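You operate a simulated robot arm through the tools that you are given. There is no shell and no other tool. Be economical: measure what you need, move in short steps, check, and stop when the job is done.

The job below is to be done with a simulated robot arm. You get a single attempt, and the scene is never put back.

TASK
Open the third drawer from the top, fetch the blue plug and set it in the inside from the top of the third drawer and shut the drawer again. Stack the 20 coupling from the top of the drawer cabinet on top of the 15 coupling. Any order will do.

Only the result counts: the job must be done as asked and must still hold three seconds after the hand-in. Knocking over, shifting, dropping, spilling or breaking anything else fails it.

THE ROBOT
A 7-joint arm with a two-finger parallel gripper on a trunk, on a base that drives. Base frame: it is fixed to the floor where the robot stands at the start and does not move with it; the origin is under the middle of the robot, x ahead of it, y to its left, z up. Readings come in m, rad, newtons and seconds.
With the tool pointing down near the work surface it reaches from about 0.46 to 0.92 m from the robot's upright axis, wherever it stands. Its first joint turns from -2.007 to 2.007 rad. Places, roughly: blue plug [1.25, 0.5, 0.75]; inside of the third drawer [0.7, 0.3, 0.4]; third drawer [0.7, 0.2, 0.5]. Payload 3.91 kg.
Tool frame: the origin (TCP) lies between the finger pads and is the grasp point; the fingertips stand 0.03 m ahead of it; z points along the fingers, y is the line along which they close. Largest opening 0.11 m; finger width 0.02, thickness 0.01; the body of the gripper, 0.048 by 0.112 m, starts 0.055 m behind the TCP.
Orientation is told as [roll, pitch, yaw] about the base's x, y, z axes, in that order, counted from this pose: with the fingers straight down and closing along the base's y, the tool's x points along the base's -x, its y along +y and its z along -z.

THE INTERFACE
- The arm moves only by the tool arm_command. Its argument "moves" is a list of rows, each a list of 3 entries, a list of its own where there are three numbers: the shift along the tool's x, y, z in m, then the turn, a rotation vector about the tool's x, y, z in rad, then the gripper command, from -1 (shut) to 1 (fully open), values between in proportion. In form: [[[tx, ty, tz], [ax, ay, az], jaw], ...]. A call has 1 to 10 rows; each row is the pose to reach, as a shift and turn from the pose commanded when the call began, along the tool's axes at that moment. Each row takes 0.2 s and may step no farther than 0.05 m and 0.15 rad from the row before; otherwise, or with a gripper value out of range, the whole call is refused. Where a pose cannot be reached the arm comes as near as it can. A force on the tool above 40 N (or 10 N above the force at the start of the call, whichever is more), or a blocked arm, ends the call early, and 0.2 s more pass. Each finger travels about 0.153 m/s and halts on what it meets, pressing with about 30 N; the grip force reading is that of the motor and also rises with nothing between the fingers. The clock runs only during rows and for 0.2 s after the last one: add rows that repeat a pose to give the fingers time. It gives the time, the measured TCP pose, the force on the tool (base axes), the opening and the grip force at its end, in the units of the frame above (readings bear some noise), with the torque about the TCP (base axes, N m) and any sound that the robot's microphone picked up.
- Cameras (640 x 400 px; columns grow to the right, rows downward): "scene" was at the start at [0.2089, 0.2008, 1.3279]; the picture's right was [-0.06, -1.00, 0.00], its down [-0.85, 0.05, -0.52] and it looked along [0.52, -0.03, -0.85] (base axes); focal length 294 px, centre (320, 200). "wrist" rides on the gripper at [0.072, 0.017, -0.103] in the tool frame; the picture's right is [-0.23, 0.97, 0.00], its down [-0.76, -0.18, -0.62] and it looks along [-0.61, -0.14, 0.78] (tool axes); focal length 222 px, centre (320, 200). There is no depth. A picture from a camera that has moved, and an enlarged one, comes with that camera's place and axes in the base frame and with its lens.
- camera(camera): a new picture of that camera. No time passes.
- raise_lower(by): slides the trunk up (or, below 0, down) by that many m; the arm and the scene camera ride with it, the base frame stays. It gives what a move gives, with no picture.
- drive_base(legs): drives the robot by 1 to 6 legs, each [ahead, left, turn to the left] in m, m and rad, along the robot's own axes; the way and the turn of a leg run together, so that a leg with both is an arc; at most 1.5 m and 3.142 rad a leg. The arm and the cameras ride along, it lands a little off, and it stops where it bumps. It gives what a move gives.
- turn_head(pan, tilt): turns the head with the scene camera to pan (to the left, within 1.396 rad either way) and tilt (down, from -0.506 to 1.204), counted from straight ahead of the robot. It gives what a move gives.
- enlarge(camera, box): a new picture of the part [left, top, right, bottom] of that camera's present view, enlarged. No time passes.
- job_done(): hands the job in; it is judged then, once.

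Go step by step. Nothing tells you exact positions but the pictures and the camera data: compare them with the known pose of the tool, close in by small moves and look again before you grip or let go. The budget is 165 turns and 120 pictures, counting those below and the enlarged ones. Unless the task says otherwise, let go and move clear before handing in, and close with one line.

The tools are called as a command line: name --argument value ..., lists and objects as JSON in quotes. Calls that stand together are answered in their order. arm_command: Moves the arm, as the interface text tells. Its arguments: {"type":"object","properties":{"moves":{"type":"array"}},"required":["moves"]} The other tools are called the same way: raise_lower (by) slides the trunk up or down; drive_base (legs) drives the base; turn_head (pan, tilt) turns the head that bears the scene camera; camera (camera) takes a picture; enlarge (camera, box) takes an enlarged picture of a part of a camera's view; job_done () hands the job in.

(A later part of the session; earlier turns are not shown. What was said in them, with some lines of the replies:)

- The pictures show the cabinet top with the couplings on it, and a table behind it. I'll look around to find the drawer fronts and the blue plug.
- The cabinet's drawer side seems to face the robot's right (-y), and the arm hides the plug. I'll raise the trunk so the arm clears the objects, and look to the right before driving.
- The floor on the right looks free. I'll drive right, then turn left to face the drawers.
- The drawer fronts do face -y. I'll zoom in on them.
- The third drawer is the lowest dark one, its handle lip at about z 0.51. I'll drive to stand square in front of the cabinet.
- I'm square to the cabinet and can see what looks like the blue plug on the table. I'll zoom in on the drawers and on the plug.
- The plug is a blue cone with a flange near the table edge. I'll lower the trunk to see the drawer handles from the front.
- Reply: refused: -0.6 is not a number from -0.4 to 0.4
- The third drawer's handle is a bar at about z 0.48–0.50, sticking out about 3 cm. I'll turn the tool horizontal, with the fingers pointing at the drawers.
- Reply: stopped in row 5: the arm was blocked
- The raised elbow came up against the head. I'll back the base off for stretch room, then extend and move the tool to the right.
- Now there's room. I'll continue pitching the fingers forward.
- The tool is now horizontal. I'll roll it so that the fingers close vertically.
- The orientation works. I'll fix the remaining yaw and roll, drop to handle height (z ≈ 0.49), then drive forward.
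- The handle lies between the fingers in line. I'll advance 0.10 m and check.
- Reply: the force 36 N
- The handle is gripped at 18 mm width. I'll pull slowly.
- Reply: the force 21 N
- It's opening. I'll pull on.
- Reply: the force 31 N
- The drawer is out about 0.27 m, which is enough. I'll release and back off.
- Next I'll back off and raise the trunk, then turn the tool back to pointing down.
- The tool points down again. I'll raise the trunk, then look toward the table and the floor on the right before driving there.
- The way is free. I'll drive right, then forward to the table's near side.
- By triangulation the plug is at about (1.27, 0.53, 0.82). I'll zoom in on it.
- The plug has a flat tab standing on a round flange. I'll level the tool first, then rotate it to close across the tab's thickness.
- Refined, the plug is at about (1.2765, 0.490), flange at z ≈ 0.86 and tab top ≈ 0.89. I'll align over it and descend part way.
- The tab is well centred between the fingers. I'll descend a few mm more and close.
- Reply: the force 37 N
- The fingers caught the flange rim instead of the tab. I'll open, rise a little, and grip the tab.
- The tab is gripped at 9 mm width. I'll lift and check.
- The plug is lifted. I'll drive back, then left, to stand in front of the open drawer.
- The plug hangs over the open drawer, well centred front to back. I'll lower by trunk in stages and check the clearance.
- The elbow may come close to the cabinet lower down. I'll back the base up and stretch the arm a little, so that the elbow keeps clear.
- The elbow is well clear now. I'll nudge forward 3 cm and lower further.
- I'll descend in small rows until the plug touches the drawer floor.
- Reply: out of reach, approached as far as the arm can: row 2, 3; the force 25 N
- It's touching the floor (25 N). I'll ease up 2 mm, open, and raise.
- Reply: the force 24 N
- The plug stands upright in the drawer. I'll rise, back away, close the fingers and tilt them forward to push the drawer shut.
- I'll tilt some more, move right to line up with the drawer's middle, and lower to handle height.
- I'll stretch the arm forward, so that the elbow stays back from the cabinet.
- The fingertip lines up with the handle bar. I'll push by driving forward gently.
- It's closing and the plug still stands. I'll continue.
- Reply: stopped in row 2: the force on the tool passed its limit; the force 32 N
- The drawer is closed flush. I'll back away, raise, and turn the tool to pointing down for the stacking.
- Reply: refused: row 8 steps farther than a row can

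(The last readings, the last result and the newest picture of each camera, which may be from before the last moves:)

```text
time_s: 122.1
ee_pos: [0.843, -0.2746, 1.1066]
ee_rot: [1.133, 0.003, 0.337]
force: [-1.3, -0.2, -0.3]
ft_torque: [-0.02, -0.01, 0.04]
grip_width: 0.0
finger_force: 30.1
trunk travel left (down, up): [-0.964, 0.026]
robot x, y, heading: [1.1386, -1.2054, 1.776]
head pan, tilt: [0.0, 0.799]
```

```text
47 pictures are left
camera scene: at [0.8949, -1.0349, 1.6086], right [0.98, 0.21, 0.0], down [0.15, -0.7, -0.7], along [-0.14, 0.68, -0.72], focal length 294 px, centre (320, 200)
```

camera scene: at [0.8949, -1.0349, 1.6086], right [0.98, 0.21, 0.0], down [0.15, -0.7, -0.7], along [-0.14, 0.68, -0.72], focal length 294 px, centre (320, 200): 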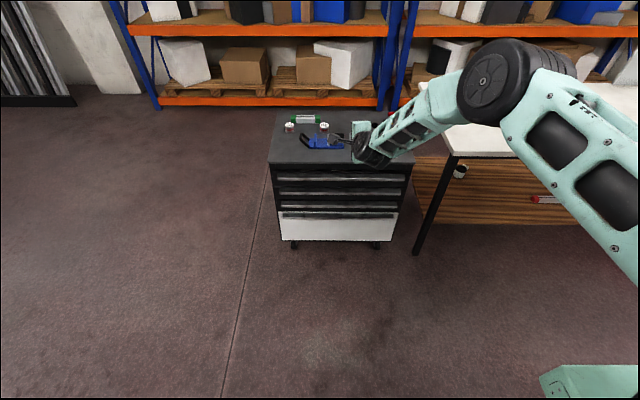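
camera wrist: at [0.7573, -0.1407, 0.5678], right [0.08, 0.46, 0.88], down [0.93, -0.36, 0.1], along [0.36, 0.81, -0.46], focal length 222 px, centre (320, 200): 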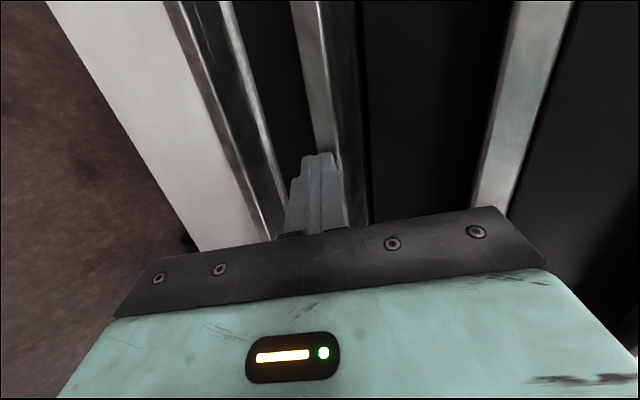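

arm_command --moves '[[[0, -0.01, -0.02], [0.14, 0, 0], 0], [[0, -0.02, -0.04], [0.28, 0, 0], 0], [[0, -0.03, -0.06], [0.42, 0, 0], 0], [[0, -0.04, -0.08], [0.56, 0, 0], 0], [[0, -0.04, -0.1], [0.7, 0, 0], 0], [[0, -0.04, -0.12], [0.84, 0, 0], 0], [[0, -0.04, -0.14], [0.98, 0, 0], 0], [[0, -0.04, -0.14], [1.1, 0, 0], 0], [[0, -0.04, -0.14], [1.137, 0, 0], 0]]'

camera --camera "scene"

```text
time_s: 124.1
ee_pos: [0.8894, -0.4105, 1.1291]
ee_rot: [-0.003, 0.0, 0.336]
force: [0.2, -0.3, -0.1]
ft_torque: [-0.03, 0.02, -0.02]
grip_width: 0.0551
finger_force: 0.0
trunk travel left (down, up): [-0.964, 0.026]
robot x, y, heading: [1.1451, -1.2087, 1.775]
head pan, tilt: [0.0, 0.799]
```

```text
46 pictures are left
camera scene: at [0.895, -1.035, 1.6086], right [0.98, 0.21, 0.0], down [0.15, -0.7, -0.7], along [-0.14, 0.68, -0.72], focal length 294 px, centre (320, 200)
```

scene: 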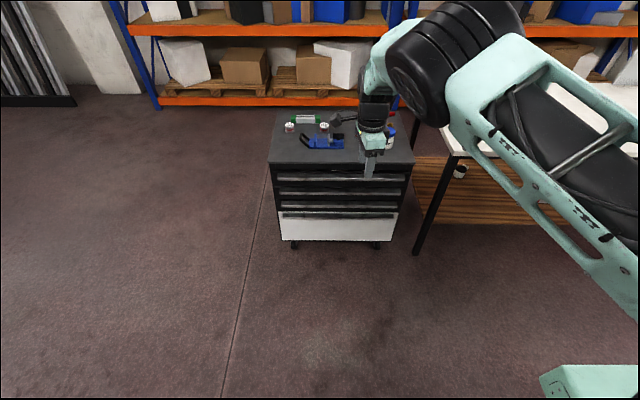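

Next I'll rotate the fingers to close along the cabinet's width, and drive forward to the couplings.

arm_command --moves '[[[0, 0, 0], [0, 0, -0.15], 0.2], [[0, 0, 0], [0, 0, -0.3], 0.2], [[0, 0, 0], [0, 0, -0.45], 0.2], [[0, 0, 0], [0, 0, -0.6], 0.2], [[0, 0, 0], [0, 0, -0.75], 0.2], [[0, 0, 0], [0, 0, -0.9], 0.2], [[0, 0, 0], [0, 0, -1.05], 0.2], [[0, 0, 0], [0, 0, -1.2], 0.2], [[0, 0, 0], [0, 0, -1.32], 0.2], [[0, 0, 0], [0, 0, -1.43], 0.2]]'

drive_base --legs '[[0.7, 0, 0]]'

turn_head --pan 0.0 --tilt 1.0

camera --camera "scene"

camera --camera "wrist"

```text
time_s: 126.3
ee_pos: [0.8899, -0.4118, 1.1302]
ee_rot: [0.002, 0.003, 1.768]
force: [0.3, 0.0, -0.5]
ft_torque: [-0.02, 0.0, 0.02]
grip_width: 0.0658
finger_force: 0.1
trunk travel left (down, up): [-0.964, 0.026]
robot x, y, heading: [1.1422, -1.2141, 1.78]
head pan, tilt: [0.0, 0.799]
```

```text
time_s: 130.2
ee_pos: [0.7507, 0.2888, 1.1298]
ee_rot: [0.001, 0.003, 1.76]
force: [-0.1, -0.4, -0.5]
ft_torque: [-0.01, 0.0, 0.01]
grip_width: 0.0658
finger_force: 0.0
trunk travel left (down, up): [-0.964, 0.026]
robot x, y, heading: [0.9958, -0.5132, 1.773]
head pan, tilt: [0.0, 0.799]
```

```text
time_s: 131.0
ee_pos: [0.7513, 0.2891, 1.1302]
ee_rot: [0.001, 0.003, 1.759]
force: [0.1, -0.6, -0.1]
ft_torque: [-0.02, 0.0, -0.02]
grip_width: 0.066
finger_force: 0.1
trunk travel left (down, up): [-0.964, 0.026]
robot x, y, heading: [1.0, -0.5107, 1.773]
head pan, tilt: [0.0, 1.0]
```

```text
45 pictures are left
camera scene: at [0.7542, -0.3464, 1.5935], right [0.98, 0.2, 0.0], down [0.17, -0.82, -0.54], along [-0.11, 0.53, -0.84], focal length 294 px, centre (320, 200)
```

scene: 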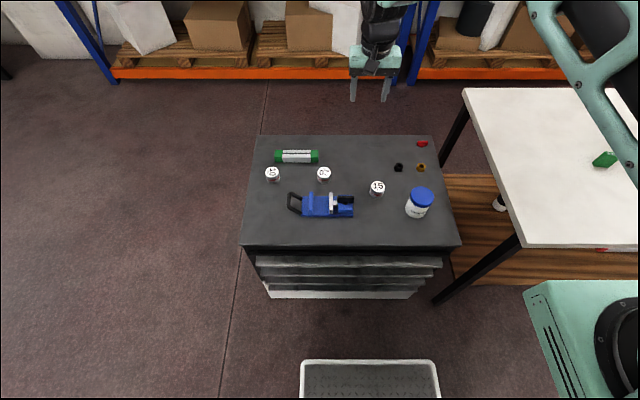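

```text
44 pictures are left
camera wrist: at [0.7492, 0.2143, 1.2336], right [-1.0, 0.04, 0.0], down [0.03, 0.78, 0.62], along [0.03, 0.62, -0.78], focal length 222 px, centre (320, 200)
```

wrist: 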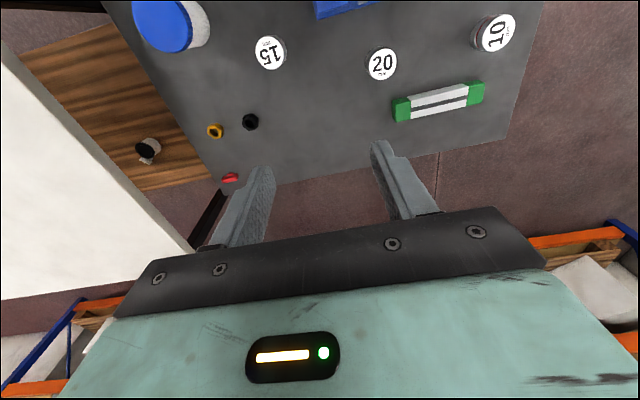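

Both rays agree: the 20 coupling is at about (0.641, 0.2725) with its top at z ≈ 0.79. The 15 is at about (0.83, 0.25). I'll move above the 20.

arm_command --moves '[[[-0.001, 0.04, 0.01], [0, 0, 0], 0.2], [[-0.002, 0.08, 0.03], [0, 0, 0], 0.2], [[-0.0043, 0.111, 0.06], [0, 0, 0], 0.2], [[-0.0043, 0.111, 0.1], [0, 0, 0], 0.2], [[-0.0043, 0.111, 0.14], [0, 0, 0], 0.2], [[-0.0043, 0.111, 0.18], [0, 0, 0], 0.2], [[-0.0043, 0.111, 0.22], [0, 0, 0], 0.2]]'

camera --camera "wrist"

enlarge --camera "scene" --box '[250, 110, 410, 220]'

```text
time_s: 132.6
ee_pos: [0.6534, 0.2546, 0.92]
ee_rot: [0.0, 0.004, 1.759]
force: [-0.4, 0.7, 0.2]
ft_torque: [0.0, 0.0, 0.02]
grip_width: 0.066
finger_force: 0.0
out of reach, approached as far as the arm can: row 6, 7
trunk travel left (down, up): [-0.964, 0.026]
robot x, y, heading: [1.0018, -0.515, 1.772]
head pan, tilt: [0.0, 1.0]
```

```text
43 pictures are left
camera wrist: at [0.6517, 0.1803, 1.0249], right [-1.0, 0.04, 0.0], down [0.03, 0.78, 0.62], along [0.03, 0.62, -0.78], focal length 222 px, centre (320, 200)
```

wrist: 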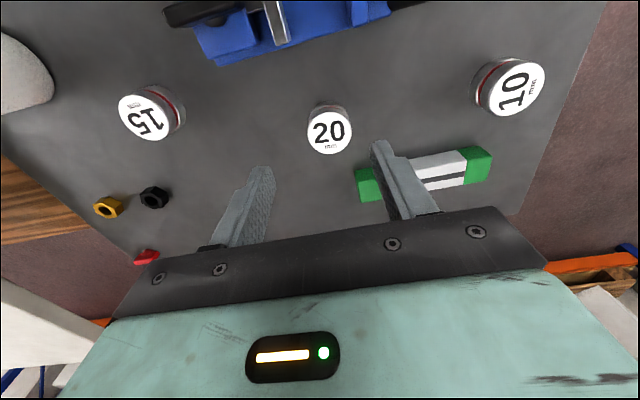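

```text
3.64 times, centred on (330, 165) of scene
camera zoom: at [0.7543, -0.3465, 1.5936], right [0.98, 0.2, 0.0], down [0.17, -0.82, -0.54], along [-0.11, 0.53, -0.84], focal length 1069 px, centre (284, 327)
```

zoom: 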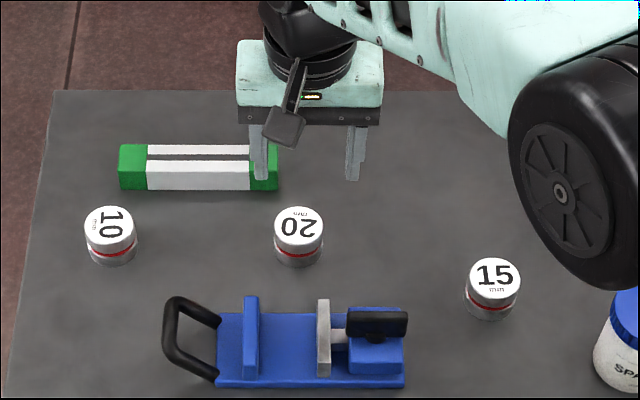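

The arm is near its limit at this trunk height, so I'll lower the trunk and correct the position.

raise_lower --by -0.06

arm_command --moves '[[[0, 0, -0.012], [0, 0, 0], 0.2], [[-0.01, 0.005, -0.012], [0, 0, 0], 0.2], [[-0.0195, 0.0088, -0.012], [0, 0, 0], 0.2]]'

camera --camera "wrist"

```text
time_s: 133.6
ee_pos: [0.6535, 0.2534, 0.8606]
ee_rot: [0.0, 0.002, 1.759]
force: [0.3, 0.7, -0.5]
ft_torque: [0.02, 0.01, 0.0]
grip_width: 0.0663
finger_force: 0.0
trunk travel left (down, up): [-0.904, 0.086]
robot x, y, heading: [0.9976, -0.5154, 1.766]
head pan, tilt: [0.0, 1.0]
```

```text
time_s: 134.4
ee_pos: [0.6521, 0.2576, 0.8759]
ee_rot: [0.001, 0.004, 1.759]
force: [0.1, -0.7, 0.0]
ft_torque: [0.0, -0.01, 0.01]
grip_width: 0.066
finger_force: 0.0
out of reach, approached as far as the arm can: row 2, 3
trunk travel left (down, up): [-0.904, 0.086]
robot x, y, heading: [0.998, -0.5141, 1.775]
head pan, tilt: [0.0, 1.0]
```

```text
41 pictures are left
camera wrist: at [0.6496, 0.1847, 0.9805], right [-1.0, 0.04, 0.0], down [0.03, 0.78, 0.62], along [0.03, 0.62, -0.78], focal length 222 px, centre (320, 200)
```

wrist: 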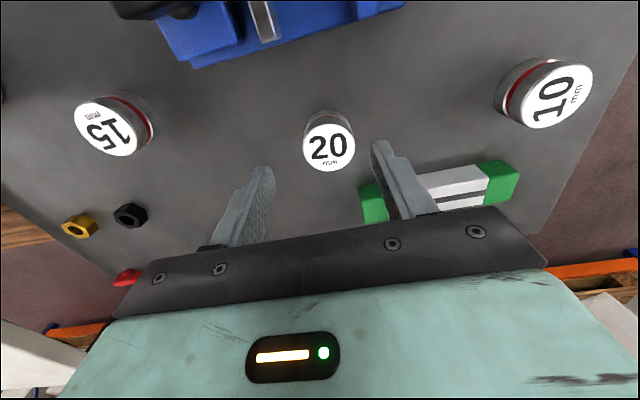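

arm_command --moves '[[[0, 0, -0.05], [0, 0, 0], 0.2], [[0, 0, -0.1], [0, 0, 0], 0.2], [[0, 0, -0.14], [0, 0, 0], 0.2]]'

raise_lower --by -0.16

camera --camera "scene"

```text
time_s: 135.2
ee_pos: [0.6302, 0.2832, 1.01]
ee_rot: [0.002, 0.004, 1.759]
force: [0.2, -0.1, -1.1]
ft_torque: [-0.02, -0.01, 0.02]
grip_width: 0.0659
finger_force: 0.1
out of reach, approached as far as the arm can: row 1, 2, 3
trunk travel left (down, up): [-0.904, 0.086]
robot x, y, heading: [0.9993, -0.5129, 1.772]
head pan, tilt: [0.0, 1.0]
```

```text
time_s: 137.0
ee_pos: [0.6296, 0.2833, 0.8495]
ee_rot: [0.001, 0.004, 1.759]
force: [0.4, 0.2, 0.0]
ft_torque: [0.03, -0.01, 0.0]
grip_width: 0.0663
finger_force: 0.2
trunk travel left (down, up): [-0.744, 0.246]
robot x, y, heading: [0.9984, -0.5123, 1.771]
head pan, tilt: [0.0, 1.0]
```

```text
40 pictures are left
camera scene: at [0.7542, -0.3464, 1.3735], right [0.98, 0.2, 0.0], down [0.17, -0.82, -0.54], along [-0.11, 0.53, -0.84], focal length 294 px, centre (320, 200)
```

scene: 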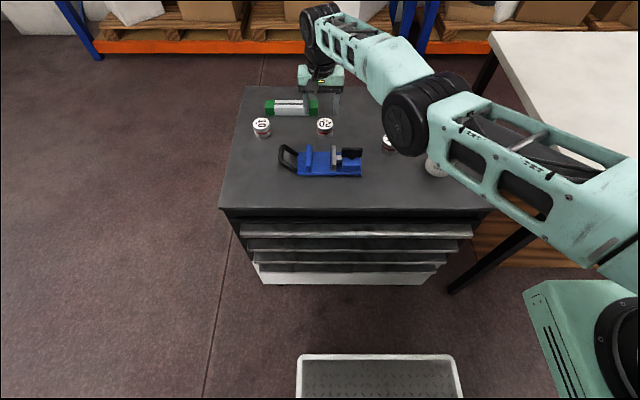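

The arm is stretched low and the elbow passes near the jar. I'll raise, drive closer and to the left so that the elbow stays high.

raise_lower --by 0.2

drive_base --legs '[[0, 0.15, 0], [0.04, 0, 0]]'

arm_command --moves '[[[0, -0.04, 0], [0, 0, 0], 0.2], [[0.0, -0.08, 0], [0, 0, 0], 0.2], [[0.01, -0.12, 0], [0, 0, 0], 0.2], [[0.02, -0.16, 0], [0, 0, 0], 0.2]]'

camera --camera "scene"

camera --camera "wrist"

```text
time_s: 139.2
ee_pos: [0.6315, 0.2839, 1.0491]
ee_rot: [0.002, 0.005, 1.76]
force: [0.4, -0.3, -0.3]
ft_torque: [0.02, 0.03, 0.04]
grip_width: 0.0659
finger_force: 0.1
trunk travel left (down, up): [-0.944, 0.046]
robot x, y, heading: [0.9999, -0.512, 1.771]
head pan, tilt: [0.0, 1.0]
```

```text
time_s: 141.0
ee_pos: [0.4726, 0.292, 1.0498]
ee_rot: [0.0, 0.004, 1.767]
force: [-0.7, -1.3, -0.5]
ft_torque: [-0.03, 0.03, 0.0]
grip_width: 0.0661
finger_force: 0.1
trunk travel left (down, up): [-0.944, 0.046]
robot x, y, heading: [0.8507, -0.4995, 1.778]
head pan, tilt: [0.0, 1.0]
```

```text
time_s: 142.0
ee_pos: [0.5962, 0.3681, 1.0386]
ee_rot: [0.001, 0.006, 1.77]
force: [0.1, 0.4, -0.3]
ft_torque: [-0.03, -0.02, -0.02]
grip_width: 0.066
finger_force: 0.1
out of reach, approached as far as the arm can: row 1, 2, 3, 4
trunk travel left (down, up): [-0.944, 0.046]
robot x, y, heading: [0.846, -0.5042, 1.775]
head pan, tilt: [0.0, 1.0]
```

```text
39 pictures are left
camera scene: at [0.6016, -0.3381, 1.5734], right [0.98, 0.21, 0.0], down [0.18, -0.82, -0.54], along [-0.11, 0.53, -0.84], focal length 294 px, centre (320, 200)
```

scene: 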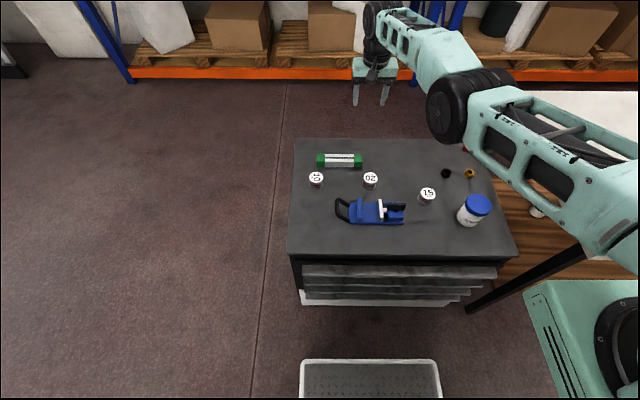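

```text
38 pictures are left
camera wrist: at [0.5948, 0.2954, 1.1422], right [-1.0, 0.03, 0.0], down [0.02, 0.78, 0.62], along [0.02, 0.62, -0.79], focal length 222 px, centre (320, 200)
```

wrist: 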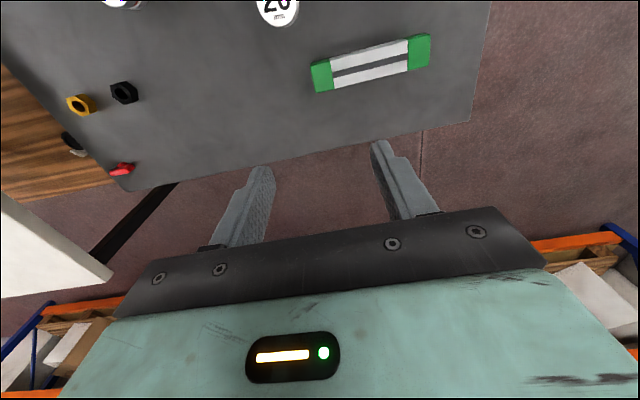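

The arm is in an awkward low-elbow shape. I'll raise the tool relative to the trunk to get the elbow up, and then lower with the trunk.

arm_command --moves '[[[0.01, 0, -0.03], [0, 0, 0], 0.2], [[0.02, 0, -0.06], [0, 0, 0], 0.2], [[0.03, 0, -0.09], [0, 0, 0], 0.2], [[0.038, 0, -0.12], [0, 0, 0], 0.2], [[0.038, 0, -0.15], [0, 0, 0], 0.2], [[0.038, 0, -0.18], [0, 0, 0], 0.2]]'

camera --camera "scene"

```text
time_s: 143.4
ee_pos: [0.5869, 0.3742, 1.2204]
ee_rot: [-0.002, 0.007, 1.769]
force: [-0.1, -0.5, -0.2]
ft_torque: [0.01, 0.01, 0.0]
grip_width: 0.0661
finger_force: 0.0
out of reach, approached as far as the arm can: row 1, 2, 3, 4, 5, 6
trunk travel left (down, up): [-0.944, 0.046]
robot x, y, heading: [0.8486, -0.5059, 1.78]
head pan, tilt: [0.0, 1.0]
```

```text
37 pictures are left
camera scene: at [0.6019, -0.3378, 1.5734], right [0.98, 0.21, 0.0], down [0.17, -0.82, -0.54], along [-0.11, 0.53, -0.84], focal length 294 px, centre (320, 200)
```

scene: 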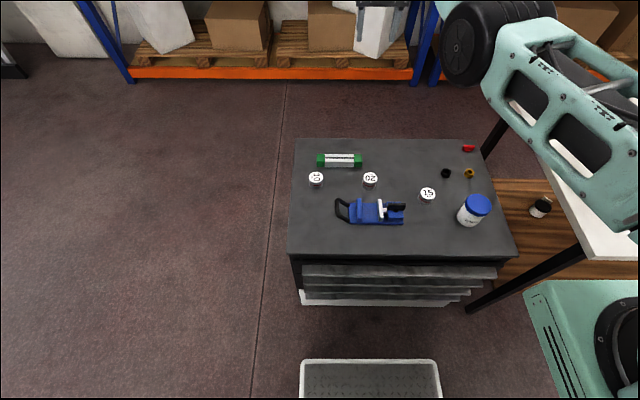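

Some joint limit holds the arm out. I'll try turning the tool about its own axis to free it.

arm_command --moves '[[[0, 0, 0], [0, 0, 0.15], 0.2], [[0, 0, 0], [0, 0, 0.3], 0.2], [[0, 0, 0], [0, 0, 0.45], 0.2], [[0, 0, 0], [0, 0, 0.6], 0.2], [[0, 0, 0], [0, 0, 0.75], 0.2], [[0, 0, 0], [0, 0, 0.75], 0.2]]'

```text
time_s: 144.8
ee_pos: [0.5846, 0.3757, 1.2201]
ee_rot: [-0.004, 0.005, 1.018]
force: [0.1, 0.0, -0.2]
ft_torque: [0.03, 0.01, 0.03]
grip_width: 0.0659
finger_force: 0.0
trunk travel left (down, up): [-0.944, 0.046]
robot x, y, heading: [0.8453, -0.5038, 1.782]
head pan, tilt: [0.0, 1.0]
```

arm_command --moves '[[[0.014, -0.025, 0], [0, 0, 0], 0.2], [[0.029, -0.051, 0], [0, 0, 0], 0.2], [[0.043, -0.077, 0], [0, 0, 0], 0.2], [[0.058, -0.102, 0], [0, 0, 0], 0.2]]'

camera --camera "scene"

```text
time_s: 145.8
ee_pos: [0.5842, 0.3707, 1.226]
ee_rot: [-0.002, 0.003, 1.019]
force: [-0.9, 0.6, 0.8]
ft_torque: [-0.03, 0.01, -0.01]
grip_width: 0.066
finger_force: 0.1
out of reach, approached as far as the arm can: row 1, 2, 3, 4
trunk travel left (down, up): [-0.944, 0.046]
robot x, y, heading: [0.849, -0.5001, 1.783]
head pan, tilt: [0.0, 1.0]
```

```text
36 pictures are left
camera scene: at [0.602, -0.3381, 1.5735], right [0.98, 0.21, 0.0], down [0.17, -0.82, -0.54], along [-0.11, 0.53, -0.84], focal length 294 px, centre (320, 200)
```

scene: 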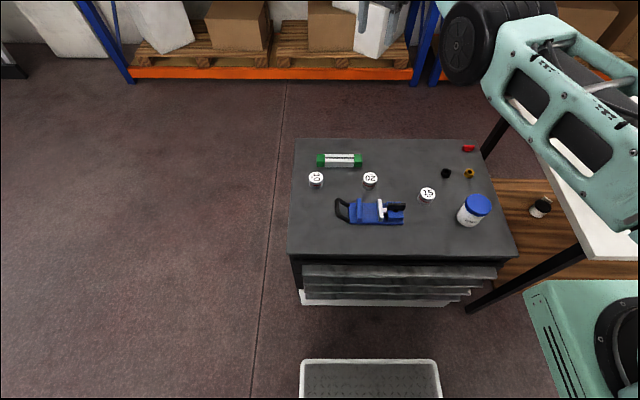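

I'll try tilting the fingers forward while retracting, which worked earlier.

arm_command --moves '[[[0.015, -0.015, 0], [-0.1, -0.104, 0], 0.2], [[0.03, -0.03, 0], [-0.2, -0.208, 0], 0.2], [[0.045, -0.045, 0], [-0.3, -0.312, 0], 0.2], [[0.06, -0.06, 0], [-0.4, -0.416, 0], 0.2], [[0.072, -0.069, 0], [-0.45, -0.47, 0], 0.2]]'

```text
time_s: 147.0
ee_pos: [0.4812, 0.4462, 1.2547]
ee_rot: [0.483, -0.449, 0.905]
force: [0.3, 0.3, 0.1]
ft_torque: [0.0, 0.01, 0.0]
grip_width: 0.0657
finger_force: 0.1
out of reach, approached as far as the arm can: row 1, 2, 3, 4, 5
trunk travel left (down, up): [-0.944, 0.046]
robot x, y, heading: [0.8478, -0.5036, 1.777]
head pan, tilt: [0.0, 1.0]
```

arm_command --moves '[[[-0.024, -0.025, 0], [0.1, 0.104, 0], 0.2], [[-0.048, -0.05, 0], [0.2, 0.208, 0], 0.2], [[-0.072, -0.075, 0], [0.3, 0.312, 0], 0.2], [[-0.096, -0.1, 0], [0.4, 0.416, 0], 0.2], [[-0.12, -0.125, 0], [0.45, 0.47, 0], 0.2], [[-0.144, -0.15, 0], [0.45, 0.47, 0], 0.2]]'

turn_head --pan -0.5 --tilt 0.5

camera --camera "scene"

```text
time_s: 148.4
ee_pos: [0.6757, 0.4055, 1.253]
ee_rot: [-0.003, 0.005, 1.019]
force: [0.0, 1.2, -0.2]
ft_torque: [-0.06, -0.06, 0.0]
grip_width: 0.0661
finger_force: 0.1
out of reach, approached as far as the arm can: row 1, 2, 3, 4, 5, 6
trunk travel left (down, up): [-0.944, 0.046]
robot x, y, heading: [0.8492, -0.5053, 1.778]
head pan, tilt: [0.0, 1.0]
```

```text
time_s: 149.3
ee_pos: [0.6761, 0.4048, 1.2551]
ee_rot: [-0.002, 0.004, 1.019]
force: [-1.1, -0.4, 0.8]
ft_torque: [-0.01, -0.01, -0.01]
grip_width: 0.0659
finger_force: 0.0
trunk travel left (down, up): [-0.944, 0.046]
robot x, y, heading: [0.8464, -0.501, 1.775]
head pan, tilt: [-0.499, 0.499]
```

```text
35 pictures are left
camera scene: at [0.6424, -0.3189, 1.6145], right [0.96, -0.29, 0.0], down [-0.14, -0.46, -0.88], along [0.25, 0.84, -0.48], focal length 294 px, centre (320, 200)
```

scene: 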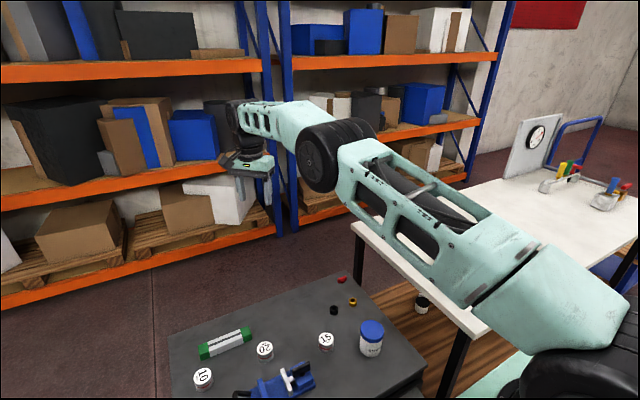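

The arm has gone nearly straight (singular), which is why it can't retract. I'll command a larger inward and downward pull, so that the elbow has to bend.

arm_command --moves '[[[0.025, -0.025, 0.03], [0, 0, 0], 0.2], [[0.05, -0.05, 0.06], [0, 0, 0], 0.2], [[0.075, -0.075, 0.09], [0, 0, 0], 0.2], [[0.1, -0.1, 0.12], [0, 0, 0], 0.2], [[0.125, -0.125, 0.15], [0, 0, 0], 0.2]]'

camera --camera "scene"

```text
time_s: 150.5
ee_pos: [0.7175, 0.2314, 1.1036]
ee_rot: [-0.001, 0.002, 1.019]
force: [0.6, -0.3, 0.1]
ft_torque: [-0.01, -0.04, 0.0]
grip_width: 0.0657
finger_force: 0.1
trunk travel left (down, up): [-0.944, 0.046]
robot x, y, heading: [0.8451, -0.4996, 1.778]
head pan, tilt: [-0.499, 0.499]
```

```text
34 pictures are left
camera scene: at [0.6425, -0.3187, 1.6146], right [0.96, -0.29, 0.0], down [-0.14, -0.46, -0.88], along [0.25, 0.84, -0.48], focal length 294 px, centre (320, 200)
```

scene: 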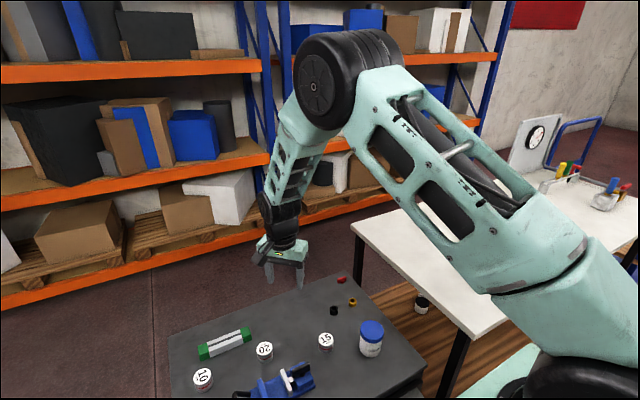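

The elbow is up again and the arm follows commands. I'll move above the 20 coupling, turn the tool back, and lower with the trunk.

arm_command --moves '[[[0.001, 0.03, 0], [0, 0, -0.15], 0.2], [[0.003, 0.06, 0], [0, 0, -0.3], 0.2], [[0.005, 0.0867, 0], [0, 0, -0.45], 0.2], [[0.005, 0.0867, 0], [0, 0, -0.6], 0.2], [[0.005, 0.0867, 0], [0, 0, -0.75], 0.2]]'

raise_lower --by -0.2

turn_head --pan -0.1 --tilt 0.8

camera --camera "scene"

camera --camera "wrist"

```text
time_s: 151.7
ee_pos: [0.6406, 0.2755, 1.1057]
ee_rot: [0.0, 0.005, 1.77]
force: [0.0, 0.4, -0.2]
ft_torque: [-0.01, -0.02, -0.03]
grip_width: 0.0659
finger_force: 0.1
trunk travel left (down, up): [-0.944, 0.046]
robot x, y, heading: [0.8484, -0.4977, 1.781]
head pan, tilt: [-0.499, 0.499]
```

```text
time_s: 153.9
ee_pos: [0.6408, 0.2768, 0.9059]
ee_rot: [-0.003, 0.002, 1.767]
force: [-0.6, 1.0, -0.1]
ft_torque: [0.03, -0.02, 0.02]
grip_width: 0.0658
finger_force: 0.0
trunk travel left (down, up): [-0.744, 0.246]
robot x, y, heading: [0.8476, -0.5015, 1.777]
head pan, tilt: [-0.499, 0.499]
```

```text
time_s: 154.8
ee_pos: [0.639, 0.2766, 0.9052]
ee_rot: [0.0, 0.003, 1.769]
force: [-0.3, 0.1, -0.2]
ft_torque: [0.0, 0.0, 0.03]
grip_width: 0.0661
finger_force: 0.1
trunk travel left (down, up): [-0.744, 0.246]
robot x, y, heading: [0.8509, -0.4977, 1.781]
head pan, tilt: [-0.099, 0.799]
```

```text
33 pictures are left
camera scene: at [0.6077, -0.3259, 1.3887], right [0.99, 0.11, 0.0], down [0.08, -0.71, -0.7], along [-0.08, 0.69, -0.72], focal length 294 px, centre (320, 200)
```

scene: 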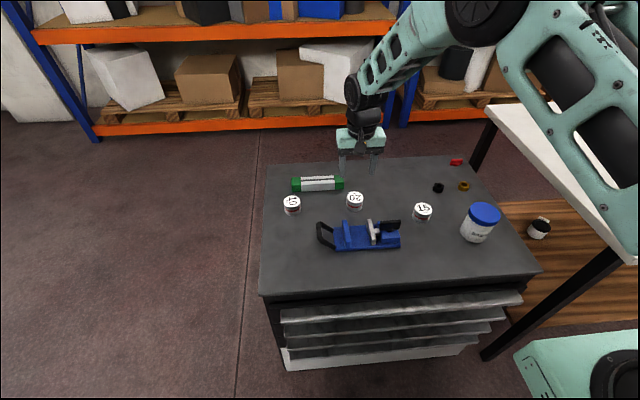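

```text
32 pictures are left
camera wrist: at [0.6388, 0.2023, 1.0092], right [-1.0, 0.03, 0.0], down [0.02, 0.78, 0.62], along [0.02, 0.62, -0.78], focal length 222 px, centre (320, 200)
```

wrist: 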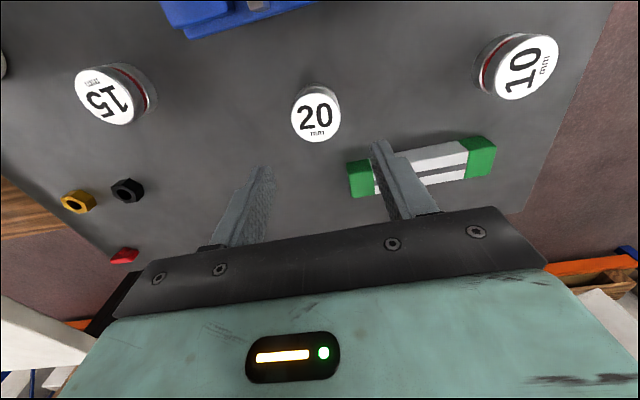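

The 20 is at (0.643, 0.274), almost under the TCP. I'll correct, open wider, and lower most of the way.

arm_command --moves '[[[0.003, -0.0035, 0], [0, 0, 0], 0.5], [[0.003, -0.0035, 0], [0, 0, 0], 0.5]]'

raise_lower --by -0.07

camera --camera "wrist"

enlarge --camera "scene" --box '[270, 110, 450, 230]'

```text
time_s: 155.4
ee_pos: [0.6436, 0.2739, 0.9042]
ee_rot: [0.001, 0.003, 1.767]
force: [0.3, -0.4, -1.1]
ft_torque: [0.04, 0.02, -0.01]
grip_width: 0.0823
finger_force: 0.0
trunk travel left (down, up): [-0.744, 0.246]
robot x, y, heading: [0.8498, -0.5046, 1.783]
head pan, tilt: [-0.099, 0.799]
```

```text
time_s: 156.4
ee_pos: [0.6448, 0.2739, 0.8337]
ee_rot: [-0.002, 0.004, 1.768]
force: [-0.4, 0.3, 0.3]
ft_torque: [-0.02, -0.02, 0.0]
grip_width: 0.0826
finger_force: 0.0
trunk travel left (down, up): [-0.674, 0.316]
robot x, y, heading: [0.8475, -0.5025, 1.784]
head pan, tilt: [-0.099, 0.799]
```

```text
31 pictures are left
camera wrist: at [0.6428, 0.2001, 0.9389], right [-1.0, 0.03, 0.0], down [0.02, 0.78, 0.62], along [0.02, 0.62, -0.78], focal length 222 px, centre (320, 200)
```

wrist: 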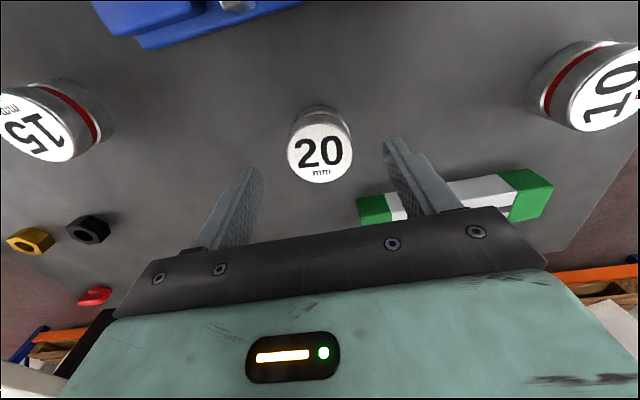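

```text
3.33 times, centred on (360, 170) of scene
camera zoom: at [0.6076, -0.3259, 1.3186], right [0.99, 0.11, 0.0], down [0.08, -0.71, -0.7], along [-0.08, 0.69, -0.72], focal length 980 px, centre (187, 300)
```

zoom: 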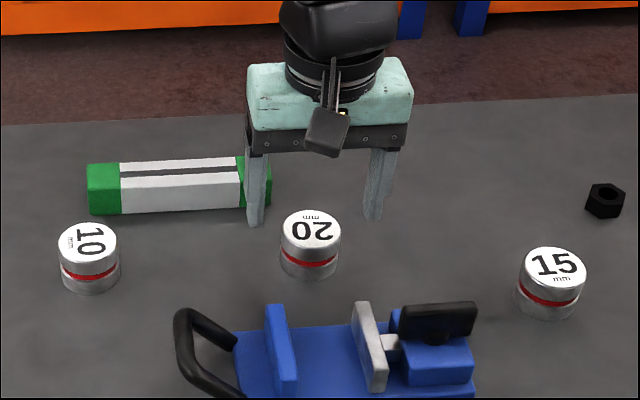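

The 20 coupling sits centred between the fingers. I'll lower to grasp height and close.

raise_lower --by -0.034

arm_command --moves '[[[0, 0, 0], [0, 0, 0], 0.2], [[0, 0, 0], [0, 0, 0], -0.1], [[0, 0, 0], [0, 0, 0], -0.4], [[0, 0, 0], [0, 0, 0], -0.6], [[0, 0, 0], [0, 0, 0], -0.6]]'

camera --camera "wrist"

```text
time_s: 157.2
ee_pos: [0.6443, 0.2741, 0.8004]
ee_rot: [0.0, 0.004, 1.767]
force: [-0.7, 0.1, 0.9]
ft_torque: [0.01, -0.02, 0.04]
grip_width: 0.0826
finger_force: 0.1
trunk travel left (down, up): [-0.64, 0.35]
robot x, y, heading: [0.8478, -0.5031, 1.781]
head pan, tilt: [-0.099, 0.799]
```

```text
time_s: 158.4
ee_pos: [0.6431, 0.2741, 0.8006]
ee_rot: [-0.003, 0.004, 1.769]
force: [-1.3, -0.1, 2.2]
ft_torque: [-0.02, 0.01, -0.03]
grip_width: 0.0467
finger_force: 29.7
trunk travel left (down, up): [-0.64, 0.35]
robot x, y, heading: [0.8469, -0.5007, 1.781]
head pan, tilt: [-0.099, 0.799]
```

```text
29 pictures are left
camera wrist: at [0.6427, 0.2, 0.9051], right [-1.0, 0.03, 0.0], down [0.02, 0.78, 0.62], along [0.02, 0.62, -0.78], focal length 222 px, centre (320, 200)
```

wrist: 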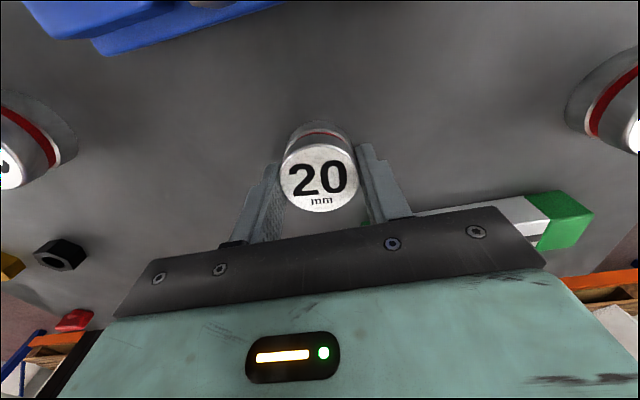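

Gripped at 47 mm. I'll lift, and move above the 15 coupling.

raise_lower --by 0.1

arm_command --moves '[[[0.01, -0.03, 0], [0, 0, 0], -0.6], [[0.02, -0.065, 0], [0, 0, 0], -0.6], [[0.032, -0.1, 0], [0, 0, 0], -0.6], [[0.044, -0.135, 0], [0, 0, 0], -0.6], [[0.055, -0.16, 0], [0, 0, 0], -0.6], [[0.062, -0.183, 0], [0, 0, 0], -0.6]]'

camera --camera "scene"

camera --camera "wrist"

```text
time_s: 159.8
ee_pos: [0.6448, 0.2736, 0.9004]
ee_rot: [0.001, 0.007, 1.767]
force: [0.3, 0.2, -1.4]
ft_torque: [-0.02, 0.02, 0.0]
grip_width: 0.0468
finger_force: 30.4
trunk travel left (down, up): [-0.74, 0.25]
robot x, y, heading: [0.8476, -0.5033, 1.784]
head pan, tilt: [-0.099, 0.799]
```

```text
time_s: 161.2
ee_pos: [0.8364, 0.2475, 0.8994]
ee_rot: [0.001, 0.005, 1.77]
force: [-0.5, 0.0, -2.2]
ft_torque: [0.04, -0.04, -0.03]
grip_width: 0.0471
finger_force: 30.2
trunk travel left (down, up): [-0.74, 0.25]
robot x, y, heading: [0.8483, -0.5003, 1.78]
head pan, tilt: [-0.099, 0.799]
```

```text
28 pictures are left
camera scene: at [0.6073, -0.3259, 1.3846], right [0.99, 0.11, 0.0], down [0.08, -0.71, -0.7], along [-0.08, 0.69, -0.72], focal length 294 px, centre (320, 200)
```

scene: 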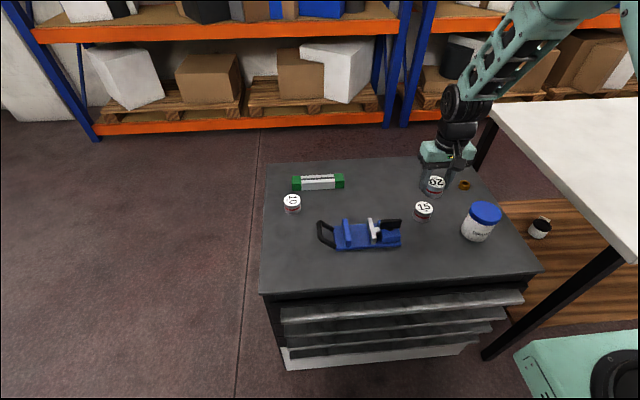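

```text
27 pictures are left
camera wrist: at [0.8349, 0.1738, 1.0033], right [-1.0, 0.03, 0.0], down [0.02, 0.78, 0.62], along [0.02, 0.62, -0.78], focal length 222 px, centre (320, 200)
```

wrist: 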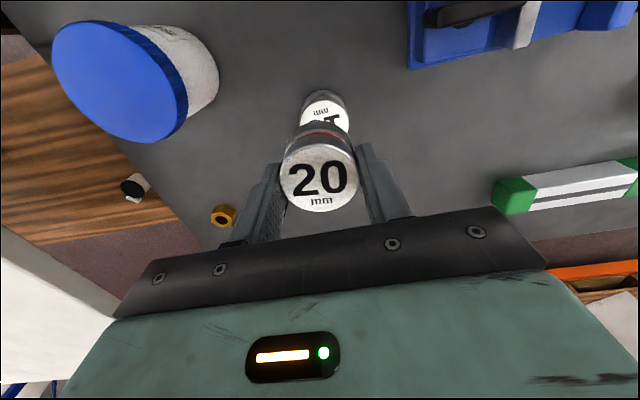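

enlarge --camera "wrist" --box '[260, 70, 400, 230]'

enlarge --camera "scene" --box '[380, 140, 500, 240]'

```text
2.50 times, centred on (330, 150) of wrist
camera zoom: at [0.8349, 0.1738, 1.0033], right [-1.0, 0.03, 0.0], down [0.02, 0.78, 0.62], along [0.02, 0.62, -0.78], focal length 555 px, centre (295, 325)
```

zoom: 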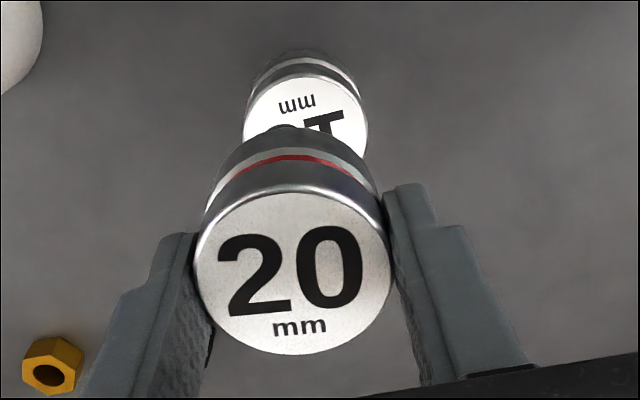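

```text
4.00 times, centred on (440, 190) of scene
camera zoom: at [0.6073, -0.3259, 1.3846], right [0.99, 0.11, 0.0], down [0.08, -0.71, -0.7], along [-0.08, 0.69, -0.72], focal length 1176 px, centre (-160, 240)
```

zoom: 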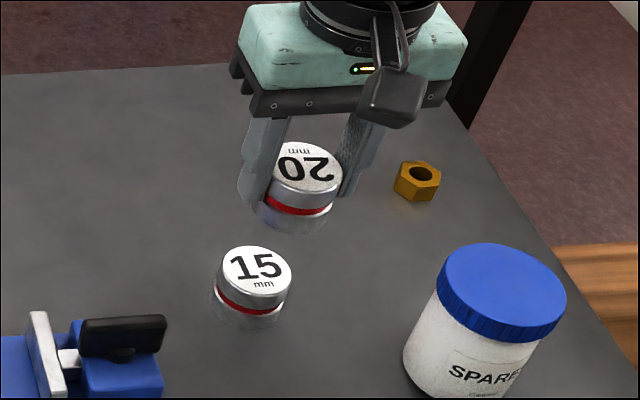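

The 15 is at about (0.8315, 0.249). I'll fine-align by about 5 mm and lower to just above it.

arm_command --moves '[[[-0.0023, 0.0052, 0], [0, 0, 0], -0.6], [[-0.0023, 0.0052, 0], [0, 0, 0], -0.6]]'

raise_lower --by -0.05

enlarge --camera "scene" --box '[380, 120, 500, 220]'

enlarge --camera "wrist" --box '[260, 70, 400, 230]'

```text
time_s: 161.8
ee_pos: [0.8301, 0.2494, 0.9006]
ee_rot: [-0.001, 0.003, 1.769]
force: [1.3, -0.2, -1.5]
ft_torque: [-0.03, 0.01, 0.01]
grip_width: 0.0469
finger_force: 30.2
trunk travel left (down, up): [-0.74, 0.25]
robot x, y, heading: [0.845, -0.5028, 1.779]
head pan, tilt: [-0.099, 0.799]
```

```text
time_s: 162.7
ee_pos: [0.8307, 0.2492, 0.8499]
ee_rot: [0.0, 0.005, 1.768]
force: [-0.5, 0.0, -1.2]
ft_torque: [0.01, 0.03, 0.02]
grip_width: 0.0469
finger_force: 30.1
trunk travel left (down, up): [-0.69, 0.3]
robot x, y, heading: [0.8474, -0.4975, 1.778]
head pan, tilt: [-0.099, 0.799]
```

```text
4.00 times, centred on (440, 170) of scene
camera zoom: at [0.6076, -0.3259, 1.3346], right [0.99, 0.11, 0.0], down [0.08, -0.71, -0.7], along [-0.08, 0.69, -0.72], focal length 1176 px, centre (-160, 320)
```

zoom: 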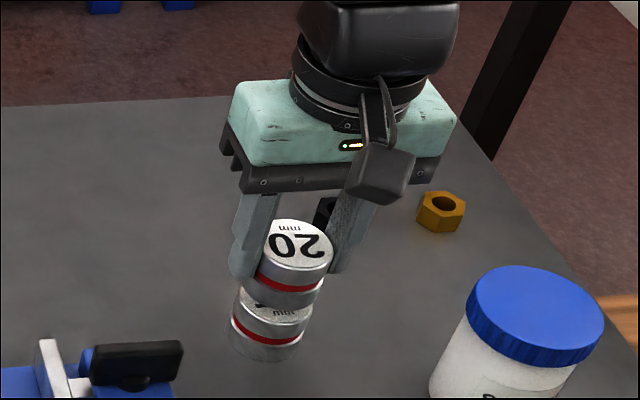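

```text
2.50 times, centred on (330, 150) of wrist
camera zoom: at [0.8294, 0.1752, 0.954], right [-1.0, 0.03, 0.0], down [0.02, 0.78, 0.62], along [0.02, 0.62, -0.78], focal length 555 px, centre (295, 325)
```

zoom: 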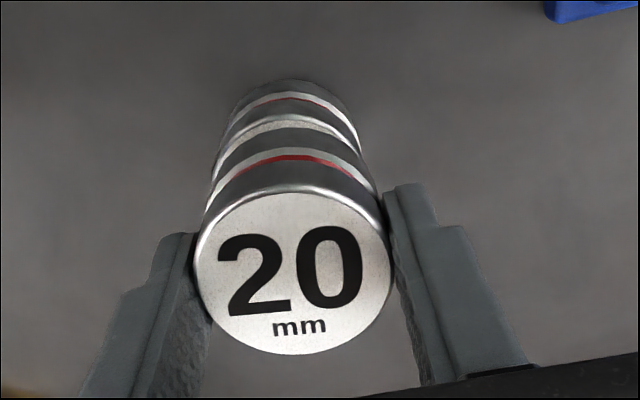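

The two couplings line up well. I'll lower gently to contact.

raise_lower --by -0.012

enlarge --camera "scene" --box '[390, 130, 470, 220]'

```text
time_s: 163.3
ee_pos: [0.8305, 0.2496, 0.8388]
ee_rot: [0.001, 0.006, 1.768]
force: [-0.6, 0.3, -1.5]
ft_torque: [0.0, 0.03, 0.02]
grip_width: 0.0471
finger_force: 30.1
trunk travel left (down, up): [-0.678, 0.312]
robot x, y, heading: [0.8455, -0.501, 1.784]
head pan, tilt: [-0.099, 0.799]
```

```text
4.44 times, centred on (430, 175) of scene
camera zoom: at [0.6076, -0.3259, 1.3226], right [0.99, 0.11, 0.0], down [0.08, -0.71, -0.7], along [-0.08, 0.69, -0.72], focal length 1306 px, centre (-169, 311)
```

zoom: 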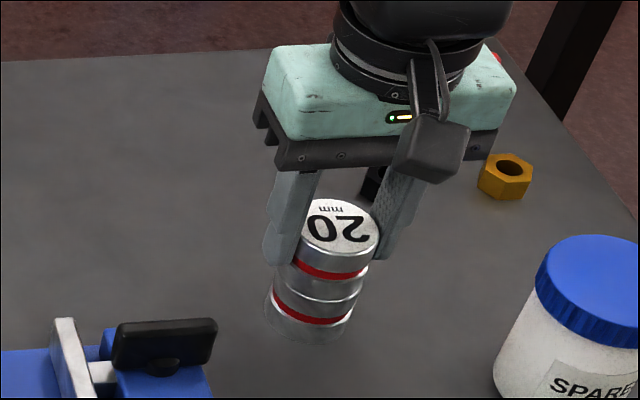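

raise_lower --by -0.003

raise_lower --by -0.002

```text
time_s: 163.8
ee_pos: [0.8304, 0.2487, 0.8374]
ee_rot: [0.0, 0.003, 1.767]
force: [1.2, -3.8, 18.5]
ft_torque: [-0.28, -0.14, 0.03]
grip_width: 0.0468
finger_force: 30.0
trunk travel left (down, up): [-0.675, 0.315]
robot x, y, heading: [0.8475, -0.4975, 1.775]
head pan, tilt: [-0.099, 0.799]
```

```text
time_s: 164.3
ee_pos: [0.8309, 0.2494, 0.8374]
ee_rot: [0.001, -0.001, 1.769]
force: [0.3, -5.1, 17.1]
ft_torque: [-0.45, -0.09, -0.01]
grip_width: 0.0467
finger_force: 29.9
trunk travel left (down, up): [-0.674, 0.316]
robot x, y, heading: [0.845, -0.506, 1.785]
head pan, tilt: [-0.099, 0.799]
stopped: the force on the tool passed its limit (the readings are from after the stop); the commanded pose is now the measured one
```

It's in contact. I'll ease up slightly and open.

raise_lower --by 0.001

arm_command --moves '[[[0, 0, 0], [0, 0, 0], -0.1], [[0, 0, 0], [0, 0, 0], 0.1], [[0, 0, 0], [0, 0, 0], 0.4], [[0, 0, 0], [0, 0, 0], 0.4]]'

enlarge --camera "scene" --box '[390, 130, 470, 220]'

camera --camera "wrist"

```text
time_s: 164.8
ee_pos: [0.8308, 0.2498, 0.8369]
ee_rot: [0.001, 0.001, 1.769]
force: [0.6, -1.2, 10.5]
ft_torque: [-0.18, -0.02, 0.01]
grip_width: 0.0467
finger_force: 30.0
trunk travel left (down, up): [-0.675, 0.315]
robot x, y, heading: [0.8488, -0.505, 1.781]
head pan, tilt: [-0.099, 0.799]
```

```text
time_s: 165.8
ee_pos: [0.8312, 0.2509, 0.8366]
ee_rot: [0.001, 0.001, 1.767]
force: [0.0, -0.2, 0.0]
ft_torque: [-0.01, -0.02, -0.03]
grip_width: 0.0768
finger_force: 0.1
trunk travel left (down, up): [-0.675, 0.315]
robot x, y, heading: [0.8451, -0.5018, 1.777]
head pan, tilt: [-0.099, 0.799]
```

```text
4.44 times, centred on (430, 175) of scene
camera zoom: at [0.6077, -0.326, 1.3191], right [0.99, 0.11, 0.0], down [0.08, -0.71, -0.7], along [-0.08, 0.69, -0.72], focal length 1306 px, centre (-169, 311)
```

zoom: 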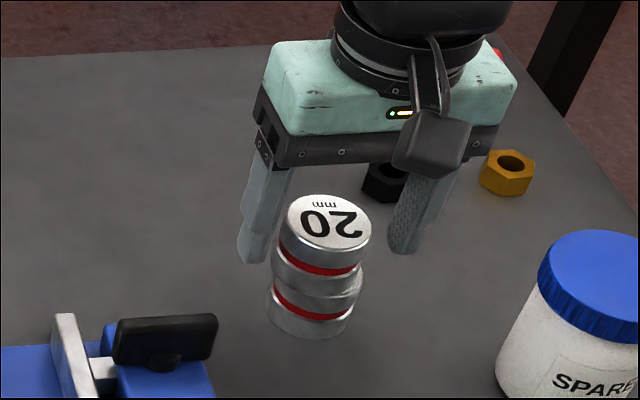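

```text
20 pictures are left
camera wrist: at [0.8293, 0.176, 0.9403], right [-1.0, 0.03, 0.0], down [0.02, 0.78, 0.62], along [0.02, 0.62, -0.78], focal length 222 px, centre (320, 200)
```

wrist: 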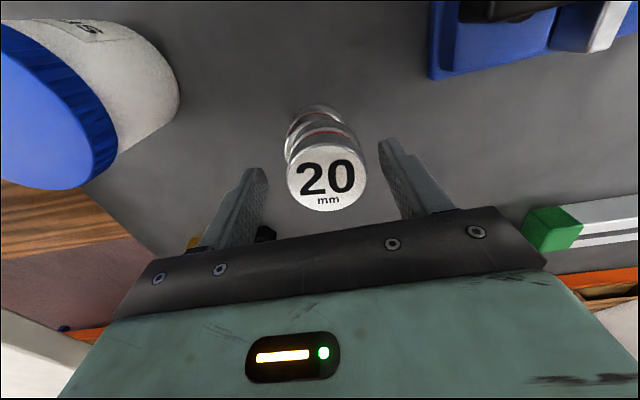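

Released. I'll raise clear and check the stack.

raise_lower --by 0.15

enlarge --camera "scene" --box '[390, 170, 470, 260]'

camera --camera "wrist"

```text
time_s: 167.6
ee_pos: [0.8305, 0.249, 0.9862]
ee_rot: [0.001, 0.001, 1.768]
force: [-0.7, 0.0, 0.1]
ft_torque: [0.01, -0.04, 0.0]
grip_width: 0.0771
finger_force: 0.1
trunk travel left (down, up): [-0.825, 0.165]
robot x, y, heading: [0.8479, -0.4995, 1.782]
head pan, tilt: [-0.099, 0.799]
```

```text
4.44 times, centred on (430, 215) of scene
camera zoom: at [0.6077, -0.326, 1.4691], right [0.99, 0.11, 0.0], down [0.08, -0.71, -0.7], along [-0.08, 0.69, -0.72], focal length 1306 px, centre (-169, 133)
```

zoom: 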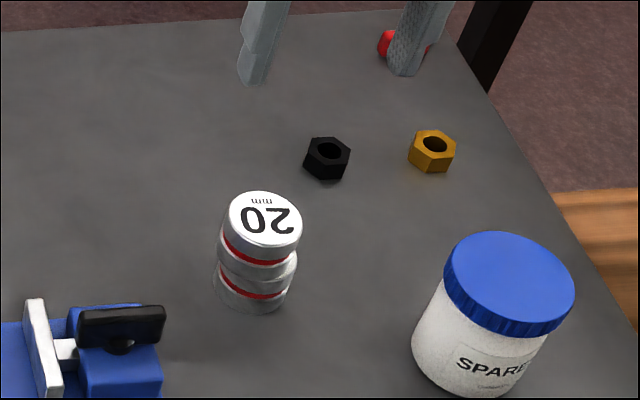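

```text
18 pictures are left
camera wrist: at [0.8293, 0.176, 1.0903], right [-1.0, 0.03, 0.0], down [0.02, 0.78, 0.62], along [0.02, 0.62, -0.78], focal length 222 px, centre (320, 200)
```

wrist: 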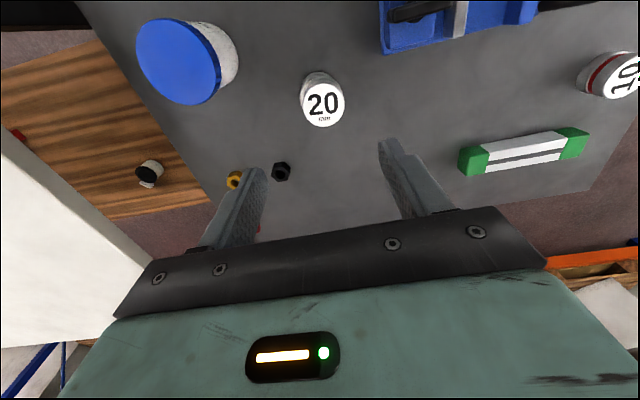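

The stack stands, within a few mm of centred. I'll back away and check the drawer and the overall scene.

drive_base --legs '[[-0.5, 0, 0]]'

enlarge --camera "scene" --box '[240, 60, 520, 260]'

```text
time_s: 170.5
ee_pos: [0.9354, -0.2465, 0.9863]
ee_rot: [0.0, 0.0, 1.769]
force: [-0.1, -1.1, 0.6]
ft_torque: [0.0, 0.0, -0.02]
grip_width: 0.0772
finger_force: 0.0
trunk travel left (down, up): [-0.825, 0.165]
robot x, y, heading: [0.9557, -0.9952, 1.78]
head pan, tilt: [-0.099, 0.799]
```

```text
2.00 times, centred on (380, 160) of scene
camera zoom: at [0.7132, -0.8226, 1.4691], right [0.99, 0.11, 0.0], down [0.08, -0.71, -0.7], along [-0.08, 0.69, -0.72], focal length 588 px, centre (200, 280)
```

zoom: 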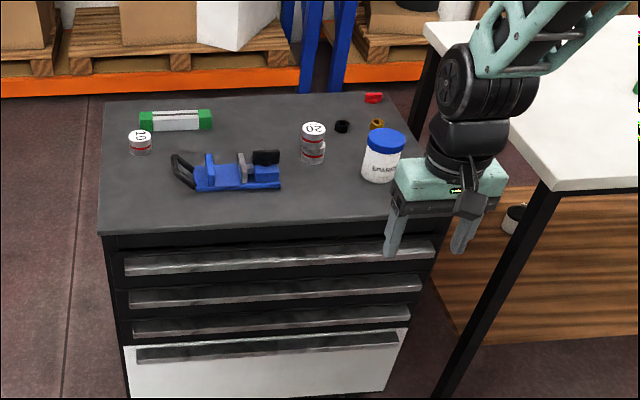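

The drawer is flush with the others, the 20 coupling stands on the 15, and nothing else has shifted. I'm handing the job in.

job_done

```text
The job is handed in.
```

The blue plug is in the closed third drawer, the 20 coupling is stacked on the 15 coupling about 5 mm off centre, and I handed the job in with the gripper clear.
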